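You operate a simulated robot arm through the tools that you are given. There is no shell and no other tool.

The job below is to be done with a simulated two-armed robot. You get a single attempt, and the scene is never put back.

## Task
Wash the grime off the sliding pane, then set the window at WIDE.
Fine: wet the wipe pad in the tin of soapy water and put it back after; the catch stands free: slide to that mark and lock the catch. What is to be rubbed or washed off counts as gone when no trace of it is left.

The check looks at the end state, three seconds after you hand in, the way a careful person would. Anything else that was tipped, shoved, dropped, spilled or broken makes it a failure.

## Robot
Two 6-joint arms with two-finger grippers on one trunk that stands fixed in place. Base frame: the origin is at the foot of the trunk, x ahead of it, y to its left, z up; the work surface is at about z = 0.84. Readings come in m, degrees, newtons and seconds.
The left shoulder is at [0.03, 0.178, 1.263], the right one opposite. With the tool pointing down near the work surface each hand reaches from about 0.58 to 0.72 m from the base axis, measured 20 degrees to its own side. Payload 2.54 kg a hand.
Tool frame (each hand has its own): the origin (TCP) lies between the finger pads and is the grasp point; the fingertips stand 0.03 m ahead of it; z points along the fingers, y is the line along which they close. The gripper opens to 0.116 m; its body begins 0.095 m behind the TCP.
Orientation is that of the tool frame in the base frame, as a unit quaternion [x, y, z, w]. With the fingers straight down and closing along the base's y, the tool's x points along the base's -x, its y along +y and its z along -z.

## Interface
- The arms move only by the tool step_arm. It takes "left_commands", "right_commands" or both (then of equal length, played together; a hand with none holds still); each is a list of rows, each a list of 7 numbers: the shift along the tool's x, y, z in units of 50 mm (1.0 is 50 mm), then the turn, a rotation vector about the tool's x, y, z in units of 8 degrees (1.0 is 8 degrees), then the opening, from 0 (shut) to 1 (fully open). In form: [[dx, dy, dz, rx, ry, rz, grip], ...]. A call has 1 to 20 rows; each row shifts and turns the commanded pose from where the row before left it, along the tool's axes as they then stand. A call with a number of a shift or a turn outside -1 to 1 is refused whole. Rows are played at 5 a second. More than 0.05 m and 8.6 degrees between two rows, or a gripper value outside its range, and nothing of the call is played. Where a pose cannot be reached the arm comes as near as it can. A force on the tool above 40 N (or 10 N above the force at the start of the call, whichever is more), or a blocked arm, ends the call early, and 0.2 s more pass. Each finger travels about 0.153 m/s and halts on what it meets, pressing with about 27 N; the grip force reading is that of the motor and also rises with nothing between the fingers. The clock runs only during rows and for 0.2 s after the last one: add rows that do not move to give the fingers time. The reply holds the time, the measured pose of the TCP, the force on the tool along the base axes, the opening and the grip force, in the units named above and with some noise, with the torque about the TCP (base axes, N m) and any sound that the robot's microphone picked up.
- Cameras (640 x 400 px; columns grow to the right, rows downward): "scene" is now at [0.0519, -0.0224, 1.9896]; the picture's right is [-0.20, -0.98, 0.00], its down [-0.71, 0.15, -0.69] and it looks along [0.67, -0.14, -0.73] (base axes); focal length 328 px, centre (320, 200). "left" rides on the left gripper at [0.069, 0.015, -0.122] in its tool frame; the picture's right is [-0.22, 0.98, 0.00], its down [-0.83, -0.18, -0.53] and it looks along [-0.52, -0.12, 0.85] (tool axes); focal length 251 px, centre (320, 200). "right" rides on the right gripper at [0.069, -0.015, -0.122] in its tool frame; the picture's right is [0.21, 0.98, 0.00], its down [-0.83, 0.18, -0.53] and it looks along [-0.52, 0.11, 0.85] (tool axes); focal length 251 px, centre (320, 200). There is no depth. A picture from a camera that has moved, and an enlarged one, comes with that camera's place and axes in the base frame and with its lens. The place of the scene camera against the robot may be out by one fixed shift of up to 0.012 m in any direction.
- camera(camera): a new picture of that camera. The clock stands still meanwhile.
- move_column(by): moves the trunk up (or, below 0, down) by that many m; the arms and the scene camera ride with it, the base frame stays. It gives what a move gives, with no picture.
- head_to(pan, tilt): turns the head with the scene camera to pan (to the left, within 143 degrees either way) and tilt (down, from -29 to 69), counted from straight ahead of the robot. It gives what a move gives.
- inspect(camera, box): a new picture of the part [left, top, right, bottom] of that camera's present view, enlarged. The clock stands still meanwhile.
- close_job(): hands the job in; it is judged then, once.

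Places have to be worked out from the pictures, the camera data and where the tool is seen. Open the grippers and draw the arms clear of the work before you hand the job in, unless the task says otherwise.

The tools are called after "Emit:" by a JSON object that holds its "name" and its "arguments". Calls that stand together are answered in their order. step_arm: Moves the arms, as the interface text tells. Its arguments: {"type":"object","properties":{"left_commands":{"type":"array","items":{"type":"array","items":{"type":"number"}}},"right_commands":{"type":"array","items":{"type":"array","items":{"type":"number"}}}},"required":[]} The other tools are called the same way: move_column (by) moves the trunk up or down; head_to (pan, tilt) turns the head that bears the scene camera; camera (camera) takes a picture; inspect (camera, box) takes an enlarged picture of a part of a camera's view; close_job () hands the job in.

At the start:

```text
time: 0.0
left_eef_pos: [0.5604, 0.1848, 1.5754]
left_ee_rot: [0.0, 1.0, 0.0, 0.0]
left_wrist_force: [-1.3, 0.4, -0.2]
left_wrist_torque: [0.0, 0.01, -0.01]
left_opening: 0.116
left_gripper_force: 0.1
right_eef_pos: [0.3207, -0.1705, 1.622]
right_ee_rot: [0.0, 1.0, 0.0, 0.001]
right_wrist_force: [-0.2, -0.4, -0.6]
right_wrist_torque: [0.02, -0.01, -0.02]
right_opening: 0.1161
right_gripper_force: 0.1
trunk travel left (down, up): [-0.475, 0.065]
head pan, tilt (commanded): [-11.6, 46.7]
```

scene: 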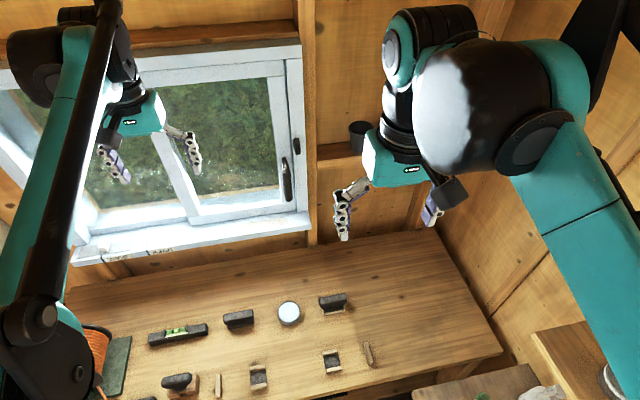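
right: 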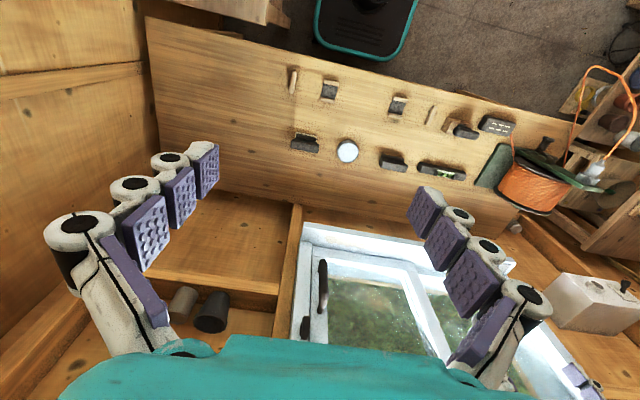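
left: 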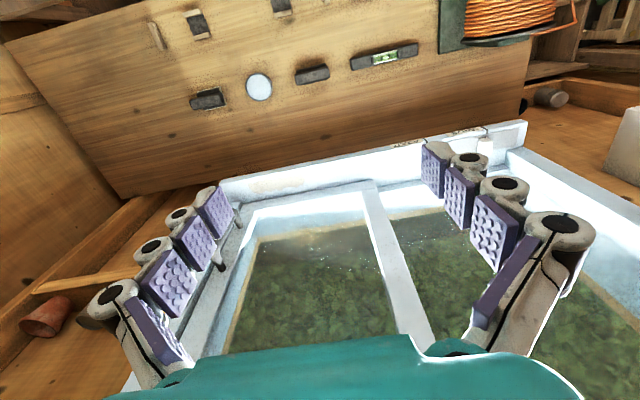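

I start by looking closely at the scene: the window seems to be on the far wall beyond the bench, with several items on the bench. I'll enlarge parts of the scene view.

Emit:
{"name": "inspect", "arguments": {"camera": "scene", "box": [60, 220, 400, 400]}}

Emit:
{"name": "inspect", "arguments": {"camera": "scene", "box": [60, 20, 340, 270]}}

Emit:
{"name": "inspect", "arguments": {"camera": "left", "box": [100, 0, 600, 400]}}

Emit:
{"name": "inspect", "arguments": {"camera": "right", "box": [250, 50, 550, 240]}}

```text
1.88 times, centred on (230, 310) of scene
camera zoom: at [0.0519, -0.0224, 1.9896], right [-0.2, -0.98, 0.0], down [-0.71, 0.15, -0.69], along [0.67, -0.14, -0.73], focal length 617 px, centre (489, -7)
```

zoom: 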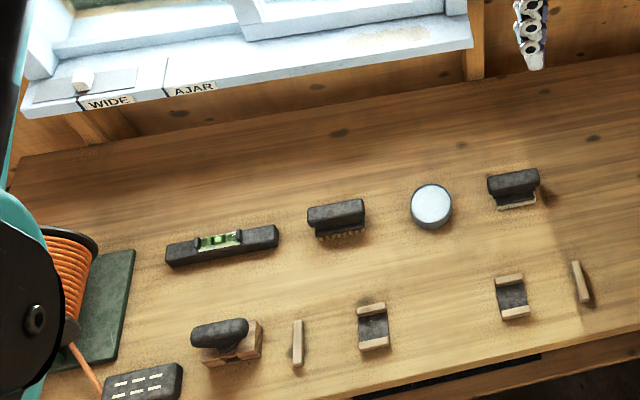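

```text
1.60 times, centred on (200, 145) of scene
camera zoom: at [0.0519, -0.0224, 1.9896], right [-0.2, -0.98, 0.0], down [-0.71, 0.15, -0.69], along [0.67, -0.14, -0.73], focal length 524 px, centre (512, 288)
```

zoom: 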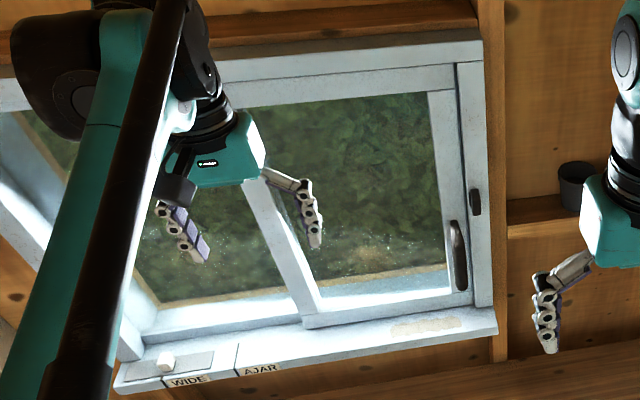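

```text
1.00 times, centred on (350, 200) of left (not enlarged: the box is as wide or as high as the picture)
camera zoom: at [0.4896, 0.2, 1.6963], right [0.22, 0.98, 0.0], down [0.82, -0.18, 0.54], along [0.52, -0.12, -0.84], focal length 251 px, centre (290, 200)
```

zoom: 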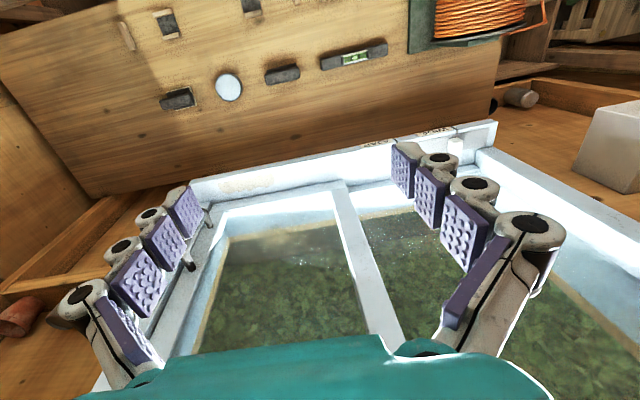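

```text
2.11 times, centred on (400, 145) of right
camera zoom: at [0.2522, -0.1847, 1.7441], right [-0.21, 0.98, 0.0], down [0.83, 0.18, 0.53], along [0.52, 0.11, -0.85], focal length 529 px, centre (152, 316)
```

zoom: 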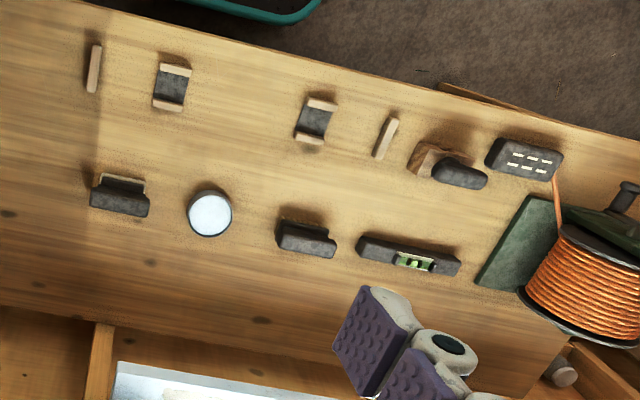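

The bench holds a tin with liquid (about x 0.56, y -0.02), two black-gripped tools (one with bristles, one with a white pad), two empty stands, a level and other things. I'll turn the head toward the window to read the marks and catch.

Emit:
{"name": "head_to", "arguments": {"pan": 15, "tilt": 35}}

Emit:
{"name": "camera", "arguments": {"camera": "scene"}}

```text
time: 0.9
left_eef_pos: [0.5606, 0.1837, 1.5752]
left_ee_rot: [0.0, 1.0, 0.0, 0.001]
left_wrist_force: [1.0, 0.4, 0.3]
left_wrist_torque: [-0.02, -0.06, 0.0]
left_opening: 0.1161
left_gripper_force: 0.1
right_eef_pos: [0.321, -0.1696, 1.622]
right_ee_rot: [0.0, 1.0, 0.0, 0.001]
right_wrist_force: [0.7, 0.1, -0.2]
right_wrist_torque: [0.05, -0.02, 0.01]
right_opening: 0.1161
right_gripper_force: 0.1
trunk travel left (down, up): [-0.475, 0.065]
head pan, tilt (commanded): [15.0, 35.0]
```

```text
taken
camera scene: at [0.0587, 0.0163, 2.0069], right [0.26, -0.97, 0.0], down [-0.55, -0.15, -0.82], along [0.79, 0.21, -0.57], focal length 328 px, centre (320, 200)
```

scene: 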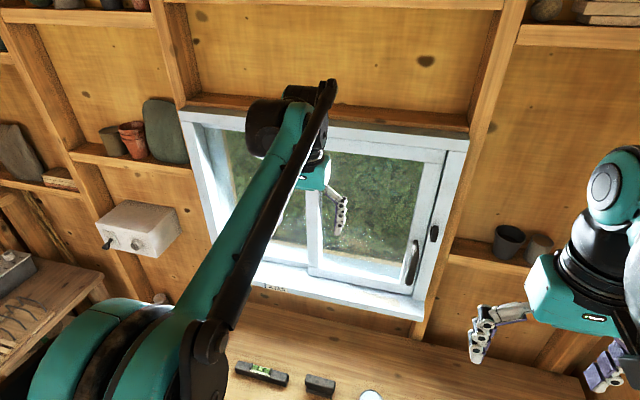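

The left arm hides the window, so I draw the left hand back and to the left.

Emit:
{"name": "step_arm", "arguments": {"left_commands": [[0.8, 0.8, 0, 0, 0, 0, 1], [0.8, 0.8, 0, 0, 0, 0, 1], [0.8, 0.8, 0, 0, 0, 0, 1], [0.8, 0.8, 0, 0, 0, 0, 1], [0.8, 0.8, 0, 0, 0, 0, 1], [0, 0, 0, 0, 0, 0, 1]]}}

Emit:
{"name": "camera", "arguments": {"camera": "scene"}}

```text
refused: row 1 steps farther than a row can; nothing moved
```

```text
taken
camera scene: at [0.0587, 0.0163, 2.0069], right [0.26, -0.97, 0.0], down [-0.55, -0.15, -0.82], along [0.79, 0.21, -0.57], focal length 328 px, centre (320, 200)
```

scene: 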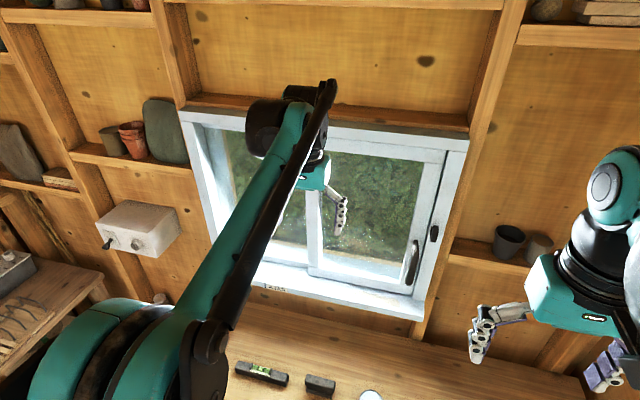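

The step limit is 50 mm total per row, so I use smaller diagonal steps.

Emit:
{"name": "step_arm", "arguments": {"left_commands": [[0.65, 0.65, 0, 0, 0, 0, 1], [0.65, 0.65, 0, 0, 0, 0, 1], [0.65, 0.65, 0, 0, 0, 0, 1], [0.65, 0.65, 0, 0, 0, 0, 1], [0.65, 0.65, 0, 0, 0, 0, 1], [0.65, 0.65, 0, 0, 0, 0, 1], [0, 0, 0, 0, 0, 0, 1]]}}

Emit:
{"name": "camera", "arguments": {"camera": "scene"}}

```text
time: 2.5
left_eef_pos: [0.3646, 0.3788, 1.5743]
left_ee_rot: [0.001, 1.0, 0.0, 0.001]
left_wrist_force: [0.0, -0.2, 0.4]
left_wrist_torque: [0.0, -0.01, 0.0]
left_opening: 0.1161
left_gripper_force: 0.1
right_eef_pos: [0.3222, -0.1707, 1.6222]
right_ee_rot: [0.0, 1.0, 0.0, 0.0]
right_wrist_force: [-0.3, -0.2, -0.5]
right_wrist_torque: [0.04, 0.02, 0.01]
right_opening: 0.116
right_gripper_force: 0.0
trunk travel left (down, up): [-0.475, 0.065]
head pan, tilt (commanded): [15.0, 35.0]
```

```text
taken
camera scene: at [0.0594, 0.0162, 2.0069], right [0.26, -0.97, 0.0], down [-0.55, -0.15, -0.82], along [0.79, 0.21, -0.57], focal length 328 px, centre (320, 200)
```

scene: 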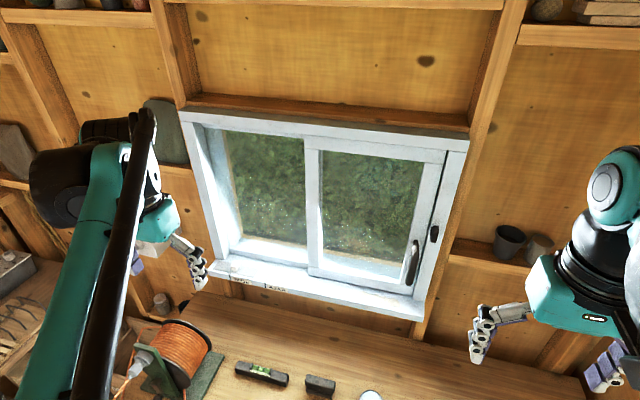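

Now the window is clear. I enlarge it, its sill marks and the hardware at the right stile.

Emit:
{"name": "inspect", "arguments": {"camera": "scene", "box": [300, 140, 460, 310]}}

Emit:
{"name": "inspect", "arguments": {"camera": "scene", "box": [190, 230, 350, 330]}}

Emit:
{"name": "inspect", "arguments": {"camera": "scene", "box": [180, 90, 480, 280]}}

```text
2.35 times, centred on (380, 225) of scene
camera zoom: at [0.0594, 0.0162, 2.0069], right [0.26, -0.97, 0.0], down [-0.55, -0.15, -0.82], along [0.79, 0.21, -0.57], focal length 771 px, centre (179, 141)
```

zoom: 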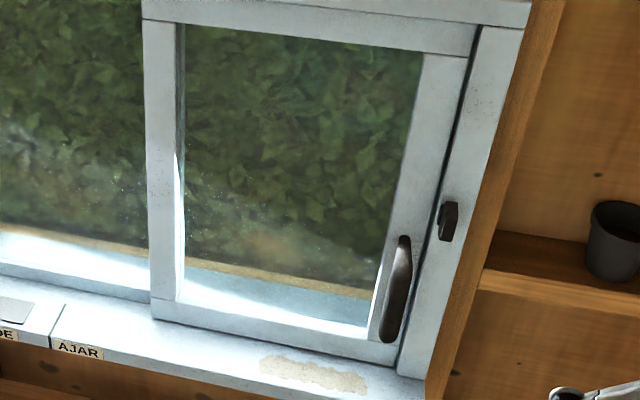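

```text
4.00 times, centred on (270, 280) of scene
camera zoom: at [0.0594, 0.0162, 2.0069], right [0.26, -0.97, 0.0], down [-0.55, -0.15, -0.82], along [0.79, 0.21, -0.57], focal length 1310 px, centre (520, -120)
```

zoom: 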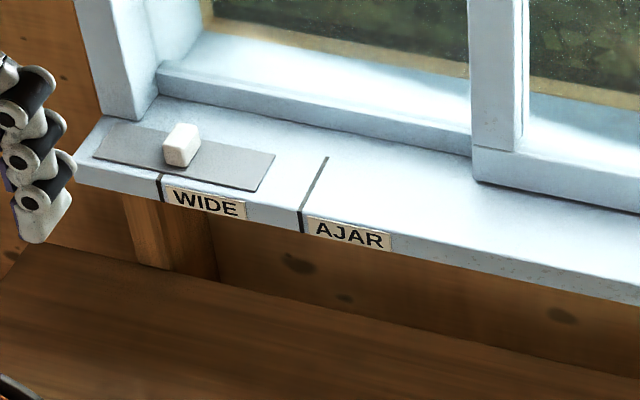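

```text
2.11 times, centred on (330, 185) of scene
camera zoom: at [0.0594, 0.0162, 2.0069], right [0.26, -0.97, 0.0], down [-0.55, -0.15, -0.82], along [0.79, 0.21, -0.57], focal length 690 px, centre (299, 232)
```

zoom: 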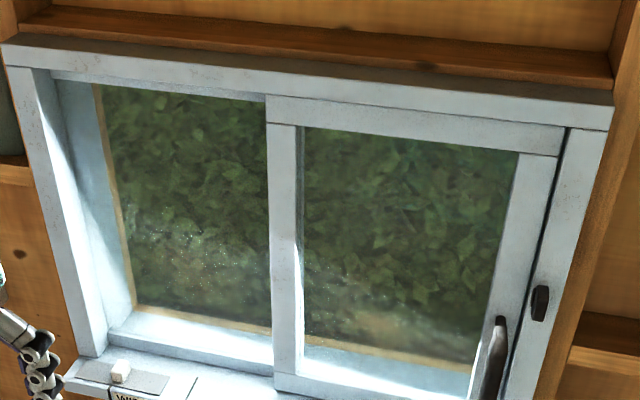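

Triangulating the sill corners from the scene and left-hand views puts the sill front edge at about x 0.74, y -0.13 to 0.62, z 1.11. I now enlarge the pane to find the grime, and the sill block.

Emit:
{"name": "inspect", "arguments": {"camera": "scene", "box": [310, 190, 430, 290]}}

Emit:
{"name": "inspect", "arguments": {"camera": "scene", "box": [200, 240, 300, 300]}}

Emit:
{"name": "inspect", "arguments": {"camera": "scene", "box": [390, 200, 450, 300]}}

Emit:
{"name": "camera", "arguments": {"camera": "right"}}

Emit:
{"name": "camera", "arguments": {"camera": "left"}}

```text
4.00 times, centred on (370, 240) of scene
camera zoom: at [0.0594, 0.0162, 2.0069], right [0.26, -0.97, 0.0], down [-0.55, -0.15, -0.82], along [0.79, 0.21, -0.57], focal length 1310 px, centre (120, 40)
```

zoom: 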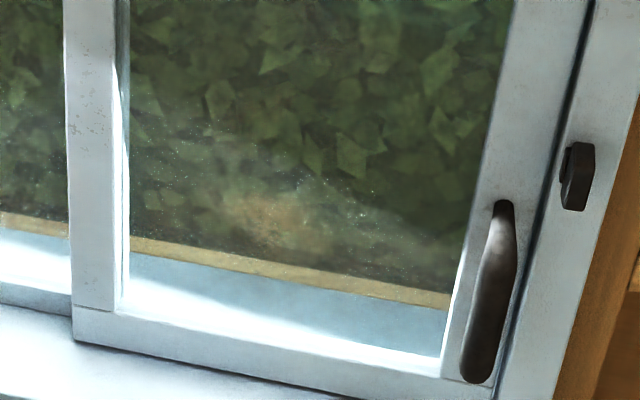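

```text
6.40 times, centred on (250, 270) of scene
camera zoom: at [0.0594, 0.0162, 2.0069], right [0.26, -0.97, 0.0], down [-0.55, -0.15, -0.82], along [0.79, 0.21, -0.57], focal length 2096 px, centre (768, -248)
```

zoom: 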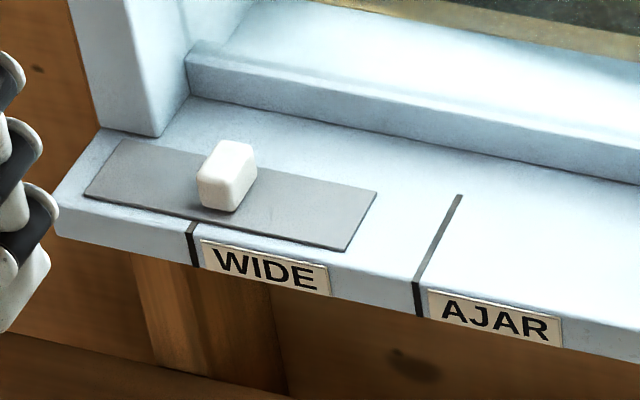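

```text
4.00 times, centred on (420, 250) of scene
camera zoom: at [0.0594, 0.0162, 2.0069], right [0.26, -0.97, 0.0], down [-0.55, -0.15, -0.82], along [0.79, 0.21, -0.57], focal length 1310 px, centre (-80, 0)
```

zoom: 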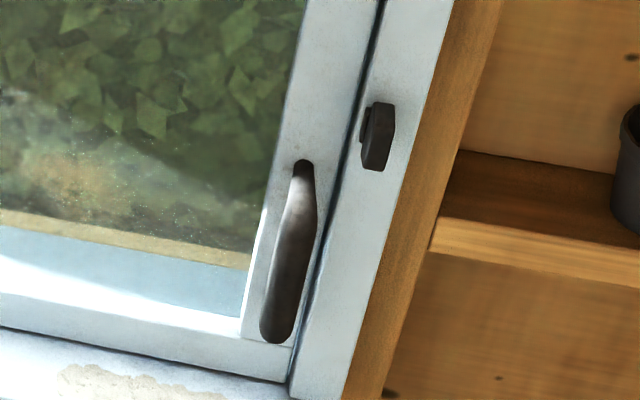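

```text
taken
camera right: at [0.2528, -0.185, 1.744], right [-0.21, 0.98, 0.0], down [0.83, 0.18, 0.53], along [0.52, 0.11, -0.85], focal length 251 px, centre (320, 200)
```

right: 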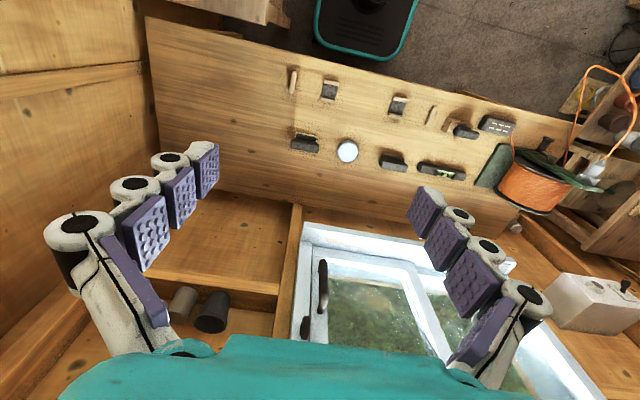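

```text
taken
camera left: at [0.2941, 0.3942, 1.6954], right [0.22, 0.98, 0.0], down [0.82, -0.18, 0.54], along [0.52, -0.12, -0.84], focal length 251 px, centre (320, 200)
```

left: 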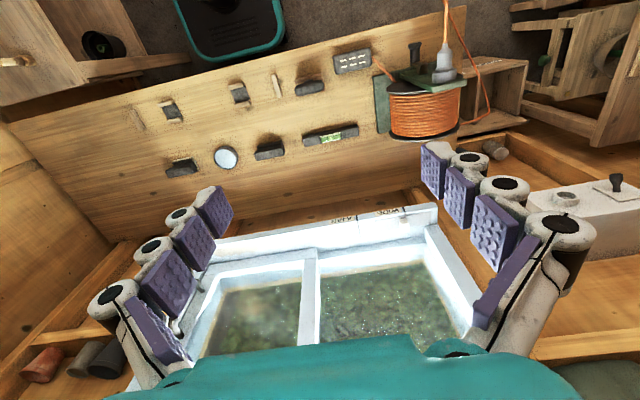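

The grime is a tan haze low on the sliding pane. I bring the right hand's camera round to look straight at the window for a close look at the catch, marks and grime.

Emit:
{"name": "step_arm", "arguments": {"right_commands": [[-0.5, 0.23, 0.6, 0, 0, 0, 1], [-0.5, 0.23, 0.6, 0, 0, 0, 1], [-0.5, 0.23, 0.6, 0, 0, 0, 1], [-0.5, 0.23, 0.6, 0, 0, 0, 1], [-0.5, 0.23, 0.6, 0, 0, 0, 1], [0, 0, 0, 0, -0.94, 0, 1], [0, 0, 0, 0, -0.94, 0, 1], [0, 0, 0, 0, -0.94, 0, 1], [0, 0, 0, 0, -0.94, 0, 1], [0, 0, 0, 0, -0.94, 0, 1], [0, 0, 0, 0, -0.94, 0, 1], [0, 0, 0, 0, 0, 0, 1]]}}

Emit:
{"name": "camera", "arguments": {"camera": "right"}}

```text
time: 5.1
left_eef_pos: [0.3657, 0.3791, 1.5748]
left_ee_rot: [0.0, 1.0, 0.0, 0.001]
left_wrist_force: [-0.4, 0.4, 0.8]
left_wrist_torque: [-0.05, 0.01, -0.02]
left_opening: 0.116
left_gripper_force: 0.0
right_eef_pos: [0.4455, -0.1117, 1.4719]
right_ee_rot: [0.001, 0.923, -0.001, 0.384]
right_wrist_force: [0.1, 0.1, 0.3]
right_wrist_torque: [0.0, 0.0, 0.0]
right_opening: 0.1161
right_gripper_force: 0.0
trunk travel left (down, up): [-0.475, 0.065]
head pan, tilt (commanded): [15.0, 35.0]
```

```text
taken
camera right: at [0.3112, -0.127, 1.5091], right [-0.15, 0.98, -0.15], down [0.2, 0.18, 0.96], along [0.97, 0.12, -0.23], focal length 251 px, centre (320, 200)
```

right: 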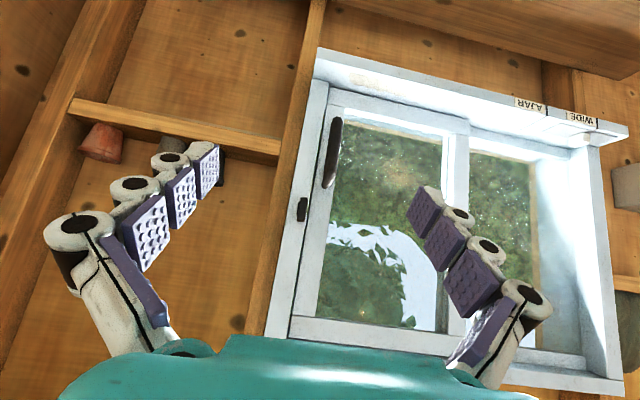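

The right-hand view is upside down (image down is up in the world) and shows the window square on. I enlarge the hardware, grime and sill parts.

Emit:
{"name": "inspect", "arguments": {"camera": "right", "box": [280, 90, 440, 240]}}

Emit:
{"name": "inspect", "arguments": {"camera": "right", "box": [480, 60, 640, 190]}}

Emit:
{"name": "inspect", "arguments": {"camera": "right", "box": [340, 110, 460, 220]}}

Emit:
{"name": "camera", "arguments": {"camera": "scene"}}

```text
2.67 times, centred on (360, 165) of right
camera zoom: at [0.3112, -0.127, 1.5091], right [-0.15, 0.98, -0.15], down [0.2, 0.18, 0.96], along [0.97, 0.12, -0.23], focal length 670 px, centre (213, 293)
```

zoom: 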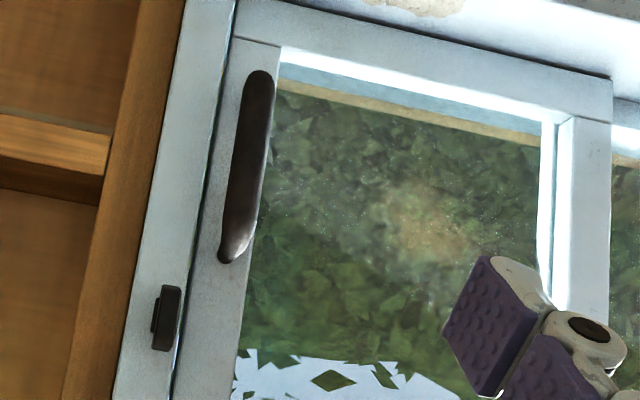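

```text
3.08 times, centred on (560, 125) of right
camera zoom: at [0.3112, -0.127, 1.5091], right [-0.15, 0.98, -0.15], down [0.2, 0.18, 0.96], along [0.97, 0.12, -0.23], focal length 774 px, centre (-418, 431)
```

zoom: 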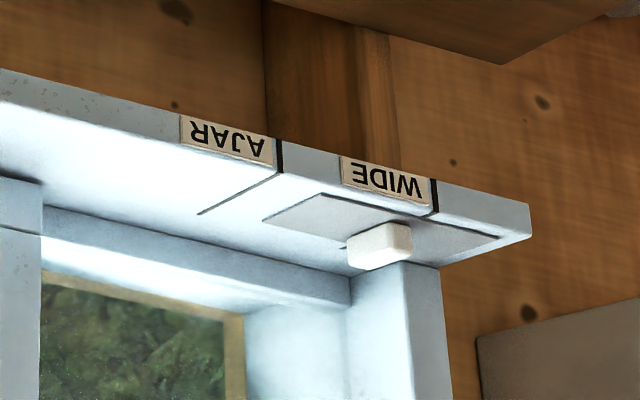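

```text
3.64 times, centred on (400, 165) of right
camera zoom: at [0.3112, -0.127, 1.5091], right [-0.15, 0.98, -0.15], down [0.2, 0.18, 0.96], along [0.97, 0.12, -0.23], focal length 914 px, centre (29, 327)
```

zoom: 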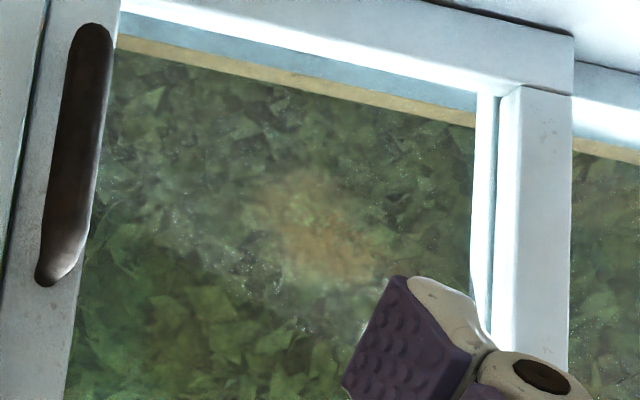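

```text
taken
camera scene: at [0.0588, 0.0167, 2.0069], right [0.26, -0.97, 0.0], down [-0.55, -0.15, -0.82], along [0.79, 0.21, -0.57], focal length 328 px, centre (320, 200)
```

scene: 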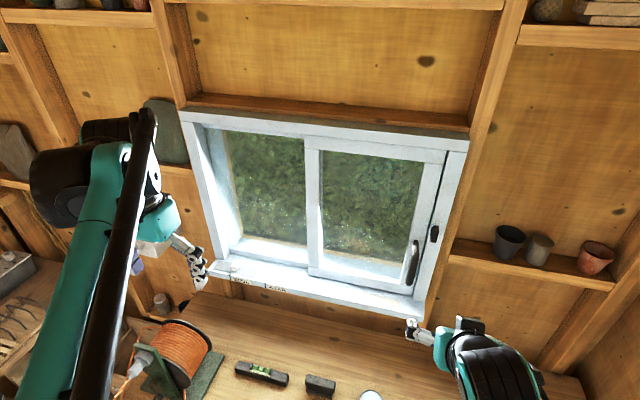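

The white block sits centred on a grey plate at the WIDE mark, and there's a small black turn-piece on the right jamb; I need to learn which is the catch. I bring the left hand above the sill's left part for a near look, keeping its fingertips well above the sill.

Emit:
{"name": "step_arm", "arguments": {"left_commands": [[-0.6, 0.37, 0.58, 0, 0, 0, 1], [-0.6, 0.37, 0.58, 0, 0, 0, 1], [-0.6, 0.37, 0.58, 0, 0, 0, 1], [-0.6, 0.37, 0.58, 0, 0, 0, 1], [-0.6, 0.37, 0.58, 0, 0, 0, 1], [-0.6, 0.37, 0.58, 0, 0, 0, 1], [0, 0, 0, 0, 0, 0, 1]]}}

Emit:
{"name": "camera", "arguments": {"camera": "left"}}

Emit:
{"name": "camera", "arguments": {"camera": "scene"}}

```text
time: 6.7
left_eef_pos: [0.5439, 0.4918, 1.4024]
left_ee_rot: [0.0, 1.0, 0.0, 0.001]
left_wrist_force: [-0.5, -0.6, 0.6]
left_wrist_torque: [0.02, -0.03, -0.03]
left_opening: 0.1163
left_gripper_force: 0.1
right_eef_pos: [0.4442, -0.1137, 1.4718]
right_ee_rot: [-0.001, 0.923, 0.001, 0.384]
right_wrist_force: [-0.3, -0.2, 0.2]
right_wrist_torque: [-0.02, 0.01, 0.0]
right_opening: 0.1158
right_gripper_force: 0.0
trunk travel left (down, up): [-0.475, 0.065]
head pan, tilt (commanded): [15.0, 35.0]
```

```text
taken
camera left: at [0.4744, 0.5051, 1.523], right [0.22, 0.98, 0.0], down [0.82, -0.18, 0.54], along [0.52, -0.12, -0.84], focal length 251 px, centre (320, 200)
```

left: 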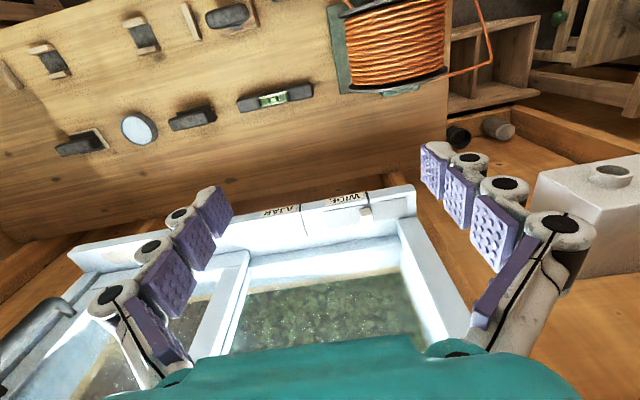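

```text
taken
camera scene: at [0.0572, 0.0157, 2.007], right [0.26, -0.97, 0.0], down [-0.55, -0.15, -0.82], along [0.79, 0.21, -0.57], focal length 328 px, centre (320, 200)
```

scene: 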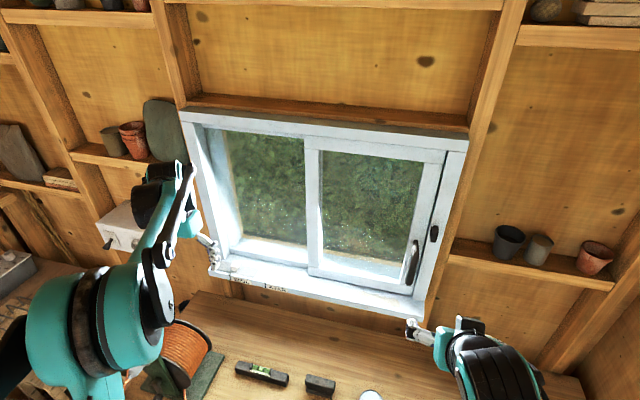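

Emit:
{"name": "inspect", "arguments": {"camera": "left", "box": [240, 160, 440, 290]}}

Emit:
{"name": "inspect", "arguments": {"camera": "left", "box": [0, 220, 260, 390]}}

Emit:
{"name": "inspect", "arguments": {"camera": "left", "box": [0, 0, 340, 180]}}

```text
3.08 times, centred on (340, 225) of left
camera zoom: at [0.4744, 0.5051, 1.523], right [0.22, 0.98, 0.0], down [0.82, -0.18, 0.54], along [0.52, -0.12, -0.84], focal length 774 px, centre (258, 123)
```

zoom: 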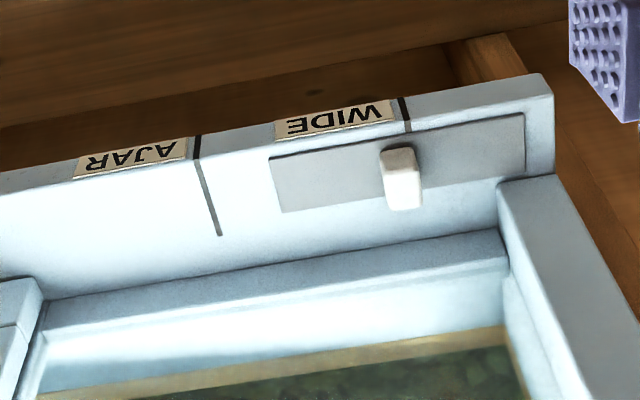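

```text
2.35 times, centred on (130, 305) of left
camera zoom: at [0.4744, 0.5051, 1.523], right [0.22, 0.98, 0.0], down [0.82, -0.18, 0.54], along [0.52, -0.12, -0.84], focal length 592 px, centre (767, -47)
```

zoom: 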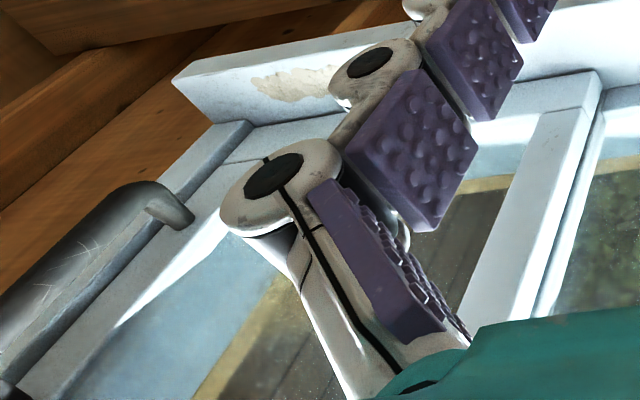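

```text
1.88 times, centred on (170, 90) of left
camera zoom: at [0.4744, 0.5051, 1.523], right [0.22, 0.98, 0.0], down [0.82, -0.18, 0.54], along [0.52, -0.12, -0.84], focal length 473 px, centre (602, 407)
```

zoom: 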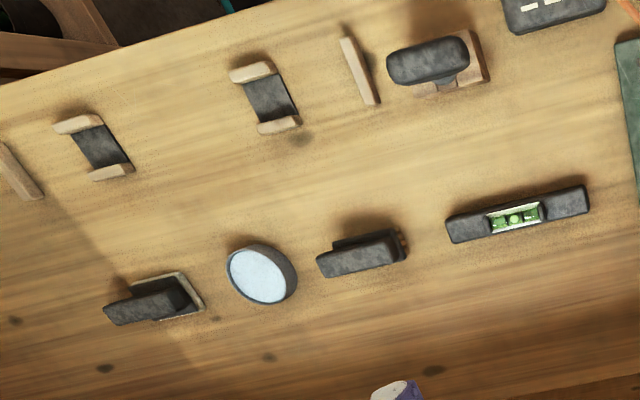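

The white block and plate look like a small slide bolt or a loose item; I still need to see the jamb knob and pull handle. I bring the right hand forward for a near view of the jamb knob, handle and grime.

Emit:
{"name": "step_arm", "arguments": {"right_commands": [[0, 0, 0.9, 0, 0, 0, 1], [0, 0, 0.9, 0, 0, 0, 1], [0, 0, 0.9, 0, 0, 0, 1], [0, 0, 0, 0, 0, 0, 1]]}}

Emit:
{"name": "camera", "arguments": {"camera": "right"}}

Emit:
{"name": "inspect", "arguments": {"camera": "right", "box": [230, 60, 430, 220]}}

```text
time: 7.7
left_eef_pos: [0.5459, 0.4907, 1.4032]
left_ee_rot: [0.0, 1.0, 0.0, 0.0]
left_wrist_force: [-0.4, -0.3, 0.2]
left_wrist_torque: [0.0, -0.05, -0.01]
left_opening: 0.1159
left_gripper_force: 0.1
right_eef_pos: [0.5389, -0.1135, 1.3772]
right_ee_rot: [0.0, 0.923, 0.0, 0.384]
right_wrist_force: [-0.1, 0.0, -0.2]
right_wrist_torque: [0.01, 0.01, 0.03]
right_opening: 0.1161
right_gripper_force: 0.1
trunk travel left (down, up): [-0.475, 0.065]
head pan, tilt (commanded): [15.0, 35.0]
```

```text
taken
camera right: at [0.4046, -0.1281, 1.4143], right [-0.15, 0.98, -0.15], down [0.2, 0.18, 0.96], along [0.97, 0.11, -0.23], focal length 251 px, centre (320, 200)
```

right: 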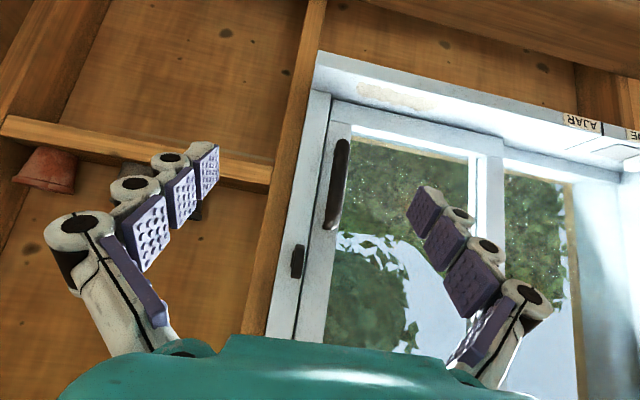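

```text
2.50 times, centred on (330, 140) of right
camera zoom: at [0.4046, -0.1281, 1.4143], right [-0.15, 0.98, -0.15], down [0.2, 0.18, 0.96], along [0.97, 0.11, -0.23], focal length 629 px, centre (295, 350)
```

zoom: 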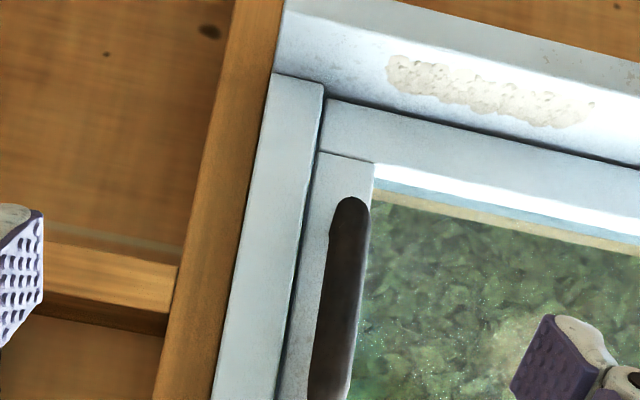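

Emit:
{"name": "inspect", "arguments": {"camera": "right", "box": [270, 120, 400, 290]}}

Emit:
{"name": "inspect", "arguments": {"camera": "right", "box": [340, 130, 460, 220]}}

Emit:
{"name": "inspect", "arguments": {"camera": "right", "box": [540, 90, 640, 180]}}

```text
2.35 times, centred on (335, 205) of right
camera zoom: at [0.4046, -0.1281, 1.4143], right [-0.15, 0.98, -0.15], down [0.2, 0.18, 0.96], along [0.97, 0.11, -0.23], focal length 592 px, centre (285, 188)
```

zoom: 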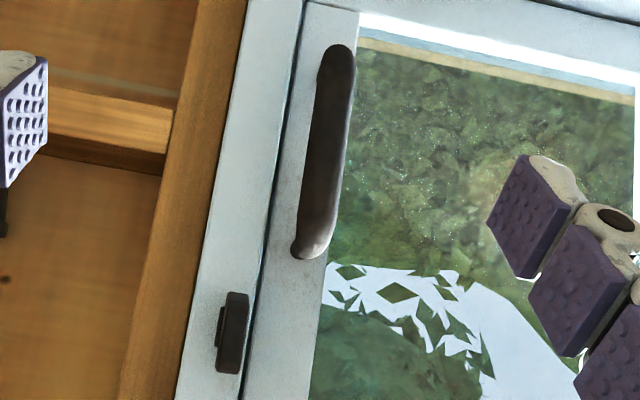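

```text
4.44 times, centred on (400, 175) of right
camera zoom: at [0.4046, -0.1281, 1.4143], right [-0.15, 0.98, -0.15], down [0.2, 0.18, 0.96], along [0.97, 0.11, -0.23], focal length 1118 px, centre (-36, 311)
```

zoom: 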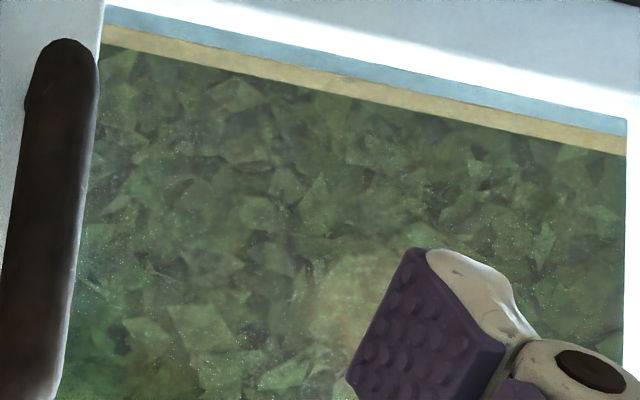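

```text
4.44 times, centred on (590, 135) of right
camera zoom: at [0.4046, -0.1281, 1.4143], right [-0.15, 0.98, -0.15], down [0.2, 0.18, 0.96], along [0.97, 0.11, -0.23], focal length 1118 px, centre (-880, 489)
```

zoom: 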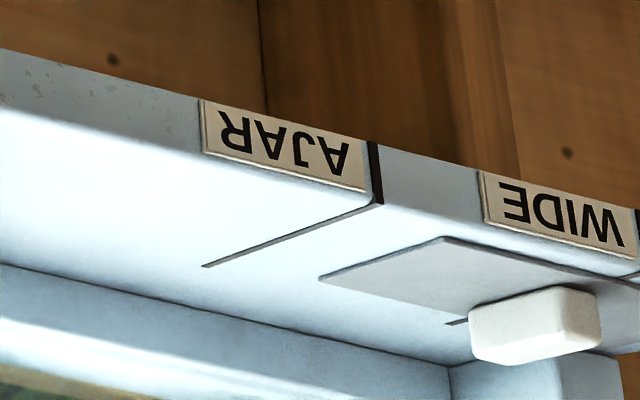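

The dark piece on the jamb looks like a turn-button on a stem, while the white block rests on a thin plate that covers the WIDE line. I bring the right camera nearer to the jamb piece and handle.

Emit:
{"name": "step_arm", "arguments": {"right_commands": [[-0.745, 0.4, 0.28, 0, 0, 0, 1], [-0.745, 0.4, 0.28, 0, 0, 0, 1], [-0.745, 0.4, 0.28, 0, 0, 0, 1], [-0.745, 0.4, 0.28, 0, 0, 0, 1], [0, 0, 0, 0, 0, 0, 1]]}}

Emit:
{"name": "camera", "arguments": {"camera": "right"}}

Emit:
{"name": "inspect", "arguments": {"camera": "right", "box": [150, 60, 360, 260]}}

```text
time: 8.9
left_eef_pos: [0.5437, 0.4892, 1.4025]
left_ee_rot: [0.0, 1.0, 0.0, 0.002]
left_wrist_force: [-0.4, -0.9, 0.3]
left_wrist_torque: [0.04, -0.03, -0.02]
left_opening: 0.1159
left_gripper_force: 0.0
right_eef_pos: [0.6836, -0.0335, 1.4452]
right_ee_rot: [0.0, 0.923, 0.0, 0.385]
right_wrist_force: [-0.9, -0.3, -0.1]
right_wrist_torque: [0.02, 0.01, 0.02]
right_opening: 0.1162
right_gripper_force: 0.1
trunk travel left (down, up): [-0.475, 0.065]
head pan, tilt (commanded): [15.0, 35.0]
```

```text
taken
camera right: at [0.5493, -0.048, 1.4814], right [-0.15, 0.98, -0.15], down [0.2, 0.18, 0.96], along [0.97, 0.11, -0.23], focal length 251 px, centre (320, 200)
```

right: 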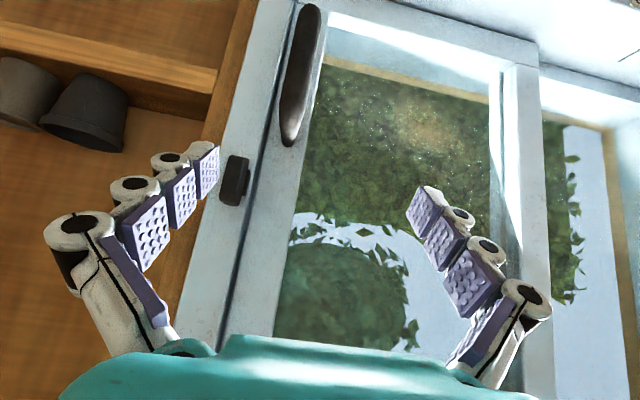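

```text
2.00 times, centred on (255, 160) of right
camera zoom: at [0.5493, -0.048, 1.4814], right [-0.15, 0.98, -0.15], down [0.2, 0.18, 0.96], along [0.97, 0.11, -0.23], focal length 503 px, centre (450, 280)
```

zoom: 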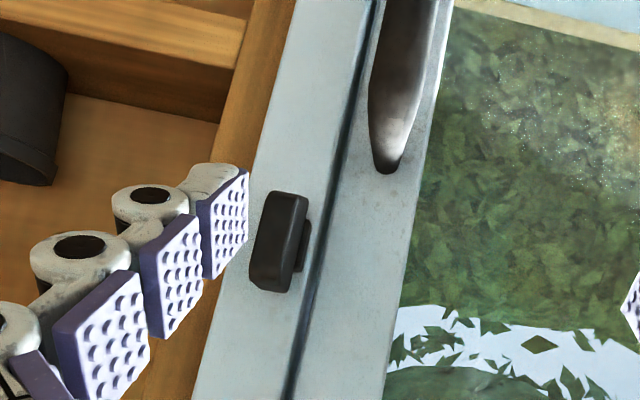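

The jamb piece is a bar on a stem — a turn-button. Now I enlarge the grime from here.

Emit:
{"name": "inspect", "arguments": {"camera": "right", "box": [300, 50, 520, 220]}}

Emit:
{"name": "inspect", "arguments": {"camera": "right", "box": [370, 80, 490, 180]}}

```text
2.35 times, centred on (410, 135) of right
camera zoom: at [0.5493, -0.048, 1.4814], right [-0.15, 0.98, -0.15], down [0.2, 0.18, 0.96], along [0.97, 0.11, -0.23], focal length 592 px, centre (108, 353)
```

zoom: 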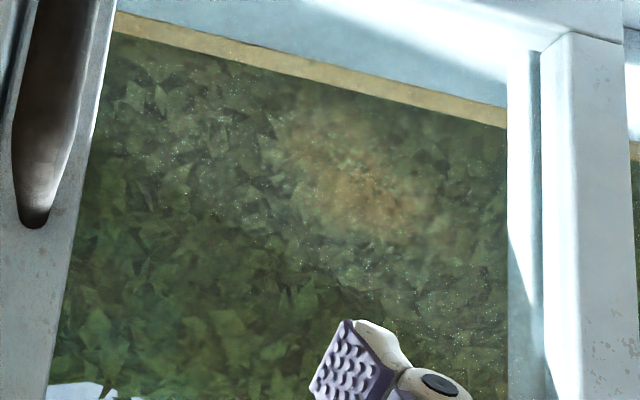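

```text
4.00 times, centred on (430, 130) of right
camera zoom: at [0.5493, -0.048, 1.4814], right [-0.15, 0.98, -0.15], down [0.2, 0.18, 0.96], along [0.97, 0.11, -0.23], focal length 1006 px, centre (-120, 480)
```

zoom: 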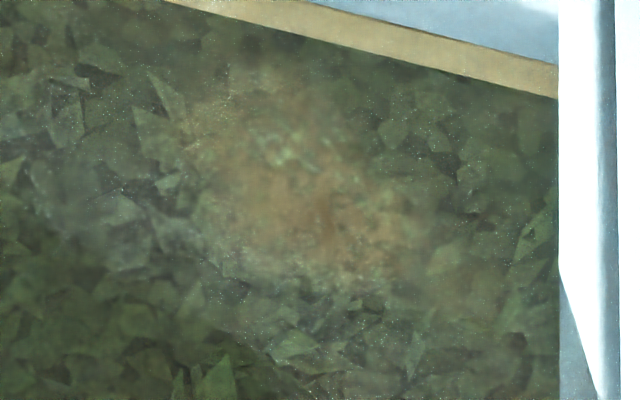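

The grime is a tan blotch centred near (0.84, 0.11, 1.29), about 12 cm wide and 10 cm high. Now I withdraw the right hand, turn it tool-down and lower it over the bench to look at the wipe pad and tin.

Emit:
{"name": "step_arm", "arguments": {"right_commands": [[0.65, -0.28, -0.65, 0, 0, 0, 1], [0.65, -0.28, -0.65, 0, 0, 0, 1], [0.65, -0.28, -0.65, 0, 0, 0, 1], [0.65, -0.28, -0.65, 0, 0, 0, 1], [0.65, -0.28, -0.65, 0, 0, 0, 1], [0, 0, 0, 0, 0.94, 0, 1], [0, 0, 0, 0, 0.94, 0, 1], [0, 0, 0, 0, 0.94, 0, 1], [0, 0, 0, 0, 0.94, 0, 1], [0, 0, 0, 0, 0.94, 0, 1], [0, 0, 0, 0, 0.94, 0, 1], [0, 0, 0.9, 0, 0, 0, 1], [0, 0, 0.9, 0, 0, 0, 1], [0, 0, 0.9, 0, 0, 0, 1], [0, 0, 0.9, 0, 0, 0, 1], [0, 0, 0.9, 0, 0, 0, 1], [0, 0, 0, 0, 0, 0, 1]]}}

Emit:
{"name": "camera", "arguments": {"camera": "right"}}

Emit:
{"name": "head_to", "arguments": {"pan": -5, "tilt": 58}}

Emit:
{"name": "camera", "arguments": {"camera": "scene"}}

```text
time: 12.5
left_eef_pos: [0.5456, 0.4896, 1.4029]
left_ee_rot: [0.001, 1.0, 0.0, 0.001]
left_wrist_force: [-0.2, -0.1, -0.2]
left_wrist_torque: [-0.01, 0.0, 0.01]
left_opening: 0.1162
left_gripper_force: 0.0
right_eef_pos: [0.4543, -0.1021, 1.2168]
right_ee_rot: [0.0, 1.0, 0.0, 0.0]
right_wrist_force: [-0.2, -0.1, -1.5]
right_wrist_torque: [-0.01, -0.04, 0.0]
right_opening: 0.1159
right_gripper_force: 0.1
trunk travel left (down, up): [-0.475, 0.065]
head pan, tilt (commanded): [15.0, 35.0]
```

```text
taken
camera right: at [0.3862, -0.1161, 1.3386], right [-0.21, 0.98, 0.0], down [0.83, 0.18, 0.53], along [0.52, 0.11, -0.85], focal length 251 px, centre (320, 200)
```

right: 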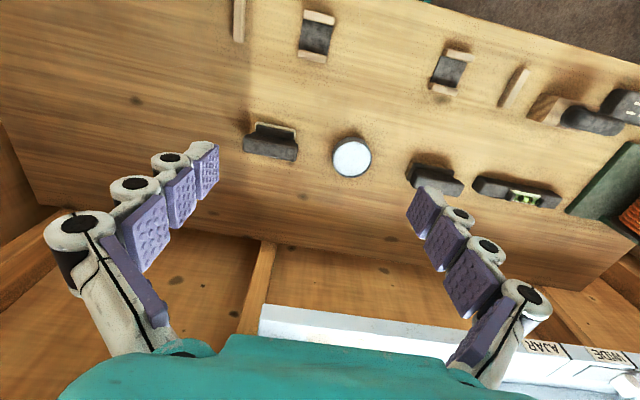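

```text
time: 13.4
left_eef_pos: [0.5467, 0.4906, 1.4006]
left_ee_rot: [0.0, 1.0, 0.0, 0.001]
left_wrist_force: [-0.6, 0.2, 0.2]
left_wrist_torque: [0.02, -0.01, 0.01]
left_opening: 0.116
left_gripper_force: 0.0
right_eef_pos: [0.4564, -0.1022, 1.216]
right_ee_rot: [0.0, 1.0, 0.0, 0.0]
right_wrist_force: [0.1, -0.3, -0.1]
right_wrist_torque: [0.02, 0.04, -0.03]
right_opening: 0.1159
right_gripper_force: 0.1
trunk travel left (down, up): [-0.475, 0.065]
head pan, tilt (commanded): [-5.0, 58.0]
```

```text
taken
camera scene: at [0.0428, -0.0121, 1.975], right [-0.09, -1.0, 0.0], down [-0.84, 0.07, -0.53], along [0.53, -0.05, -0.85], focal length 328 px, centre (320, 200)
```

scene: 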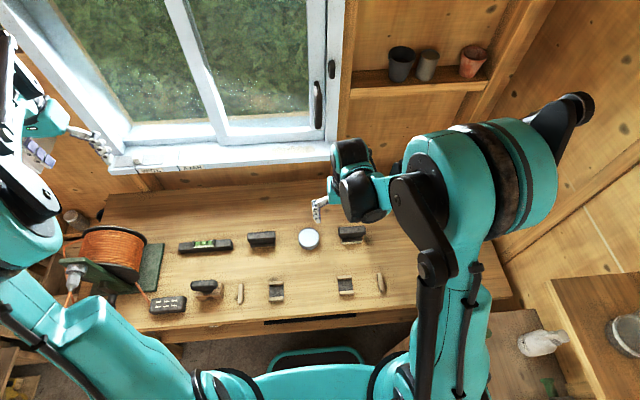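

Emit:
{"name": "inspect", "arguments": {"camera": "right", "box": [210, 90, 410, 200]}}

Emit:
{"name": "inspect", "arguments": {"camera": "right", "box": [390, 120, 580, 230]}}

Emit:
{"name": "inspect", "arguments": {"camera": "right", "box": [210, 0, 640, 140]}}

Emit:
{"name": "inspect", "arguments": {"camera": "scene", "box": [140, 210, 410, 330]}}

```text
3.20 times, centred on (310, 145) of right
camera zoom: at [0.3873, -0.1161, 1.3387], right [-0.21, 0.98, 0.0], down [0.83, 0.18, 0.53], along [0.52, 0.11, -0.85], focal length 805 px, centre (352, 376)
```

zoom: 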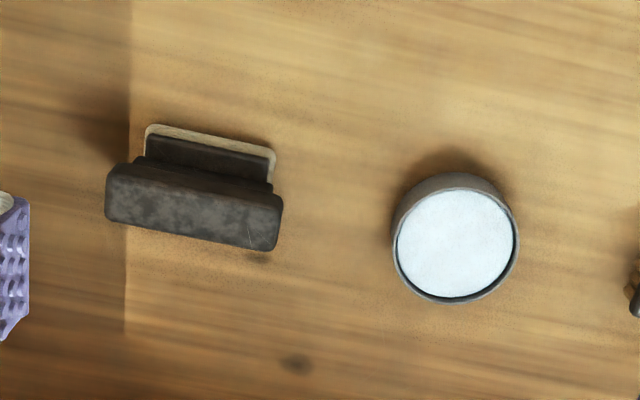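

```text
3.37 times, centred on (485, 175) of right
camera zoom: at [0.3873, -0.1161, 1.3387], right [-0.21, 0.98, 0.0], down [0.83, 0.18, 0.53], along [0.52, 0.11, -0.85], focal length 847 px, centre (-236, 284)
```

zoom: 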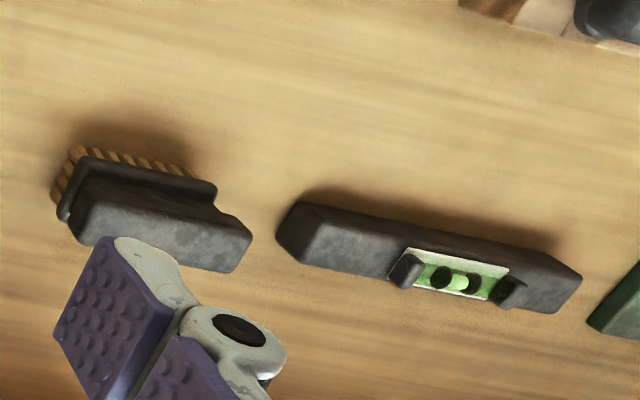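

```text
1.49 times, centred on (425, 70) of right
camera zoom: at [0.3873, -0.1161, 1.3387], right [-0.21, 0.98, 0.0], down [0.83, 0.18, 0.53], along [0.52, 0.11, -0.85], focal length 374 px, centre (164, 394)
```

zoom: 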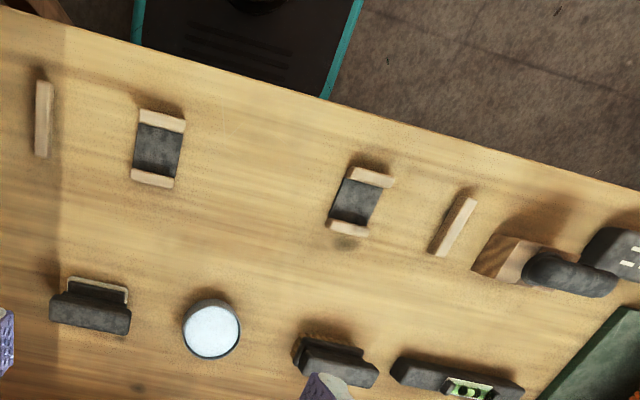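

```text
2.37 times, centred on (275, 270) of scene
camera zoom: at [0.0428, -0.0121, 1.975], right [-0.09, -1.0, 0.0], down [-0.84, 0.07, -0.53], along [0.53, -0.05, -0.85], focal length 776 px, centre (427, 34)
```

zoom: 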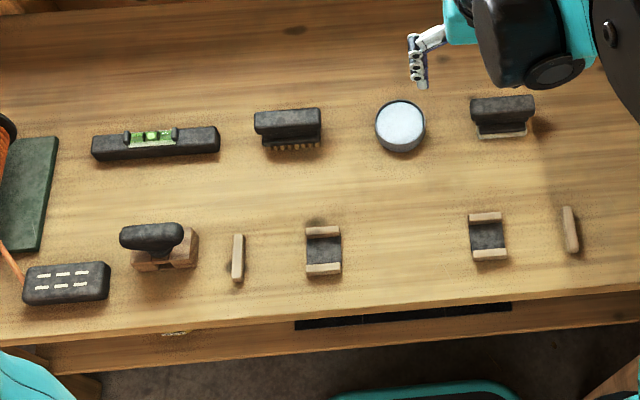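

The wipe pad (black grip bar on a light felt) lies at about (0.566, -0.17), its bar along y and about 10 cm long; the tin is at about (0.559, -0.016), about 7.5 cm across. I move the right hand above the pad and turn it 90° so the fingers close across the bar.

Emit:
{"name": "step_arm", "arguments": {"right_commands": [[-0.55, -0.345, 0.58, 0, 0, 0, 1], [-0.55, -0.345, 0.58, 0, 0, 0, 1], [-0.55, -0.345, 0.58, 0, 0, 0, 1], [-0.55, -0.345, 0.58, 0, 0, 0, 1], [0, 0, 0, 0, 0, -0.9375, 1], [0, 0, 0, 0, 0, -0.9375, 1], [0, 0, 0, 0, 0, -0.9375, 1], [0, 0, 0, 0, 0, -0.9375, 1], [0, 0, 0, 0, 0, -0.9375, 1], [0, 0, 0, 0, 0, -0.9375, 1], [0, 0, 0, 0, 0, -0.9375, 1], [0, 0, 0, 0, 0, -0.9375, 1], [0, 0, 0, 0, 0, -0.9375, 1], [0, 0, 0, 0, 0, -0.9375, 1], [0, 0, 0, 0, 0, -0.9375, 1], [0, 0, 0, 0, 0, -0.9375, 1], [0, 0, 0, 0, 0, 0, 1]]}}

Emit:
{"name": "camera", "arguments": {"camera": "right"}}

Emit:
{"name": "camera", "arguments": {"camera": "scene"}}

```text
time: 17.0
left_eef_pos: [0.5469, 0.4901, 1.4019]
left_ee_rot: [0.0, 1.0, 0.0, 0.001]
left_wrist_force: [-0.4, -0.5, 0.2]
left_wrist_torque: [0.04, -0.01, 0.02]
left_opening: 0.1161
left_gripper_force: 0.0
right_eef_pos: [0.5668, -0.1712, 1.1019]
right_ee_rot: [0.707, -0.707, 0.0, 0.0]
right_wrist_force: [0.3, 0.1, 0.6]
right_wrist_torque: [-0.01, -0.02, -0.01]
right_opening: 0.1159
right_gripper_force: 0.0
trunk travel left (down, up): [-0.475, 0.065]
head pan, tilt (commanded): [-5.0, 58.0]
```

```text
taken
camera right: at [0.5824, -0.2397, 1.2235], right [-0.98, -0.22, 0.0], down [-0.18, 0.83, 0.53], along [-0.12, 0.52, -0.85], focal length 251 px, centre (320, 200)
```

right: 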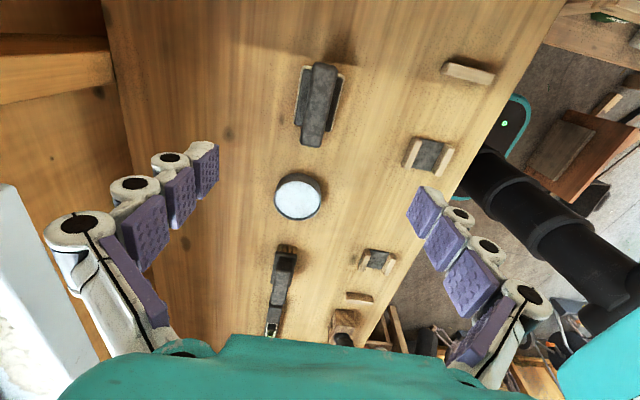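

```text
taken
camera scene: at [0.0425, -0.0122, 1.975], right [-0.09, -1.0, 0.0], down [-0.84, 0.07, -0.53], along [0.53, -0.05, -0.85], focal length 328 px, centre (320, 200)
```

scene: 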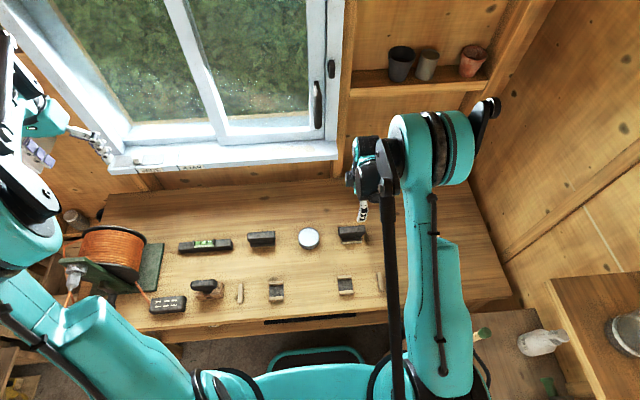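

Emit:
{"name": "inspect", "arguments": {"camera": "right", "box": [240, 40, 400, 160]}}

Emit:
{"name": "inspect", "arguments": {"camera": "right", "box": [230, 150, 370, 240]}}

```text
3.33 times, centred on (320, 100) of right
camera zoom: at [0.5824, -0.2397, 1.2235], right [-0.98, -0.22, 0.0], down [-0.18, 0.83, 0.53], along [-0.12, 0.52, -0.85], focal length 838 px, centre (320, 533)
```

zoom: 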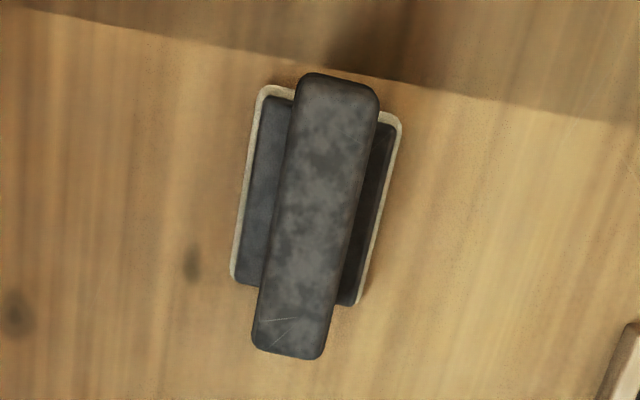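

```text
4.44 times, centred on (300, 195) of right
camera zoom: at [0.5824, -0.2397, 1.2235], right [-0.98, -0.22, 0.0], down [-0.18, 0.83, 0.53], along [-0.12, 0.52, -0.85], focal length 1118 px, centre (409, 222)
```

zoom: 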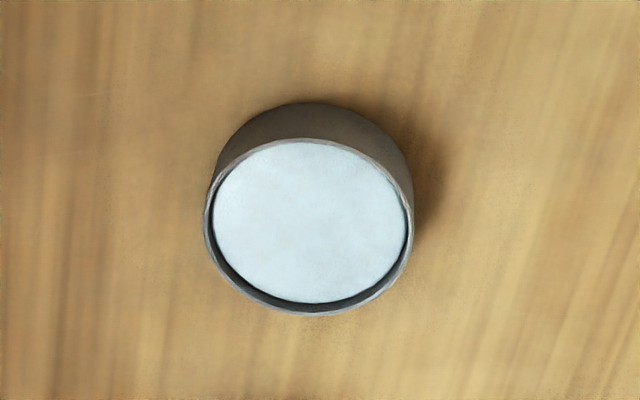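

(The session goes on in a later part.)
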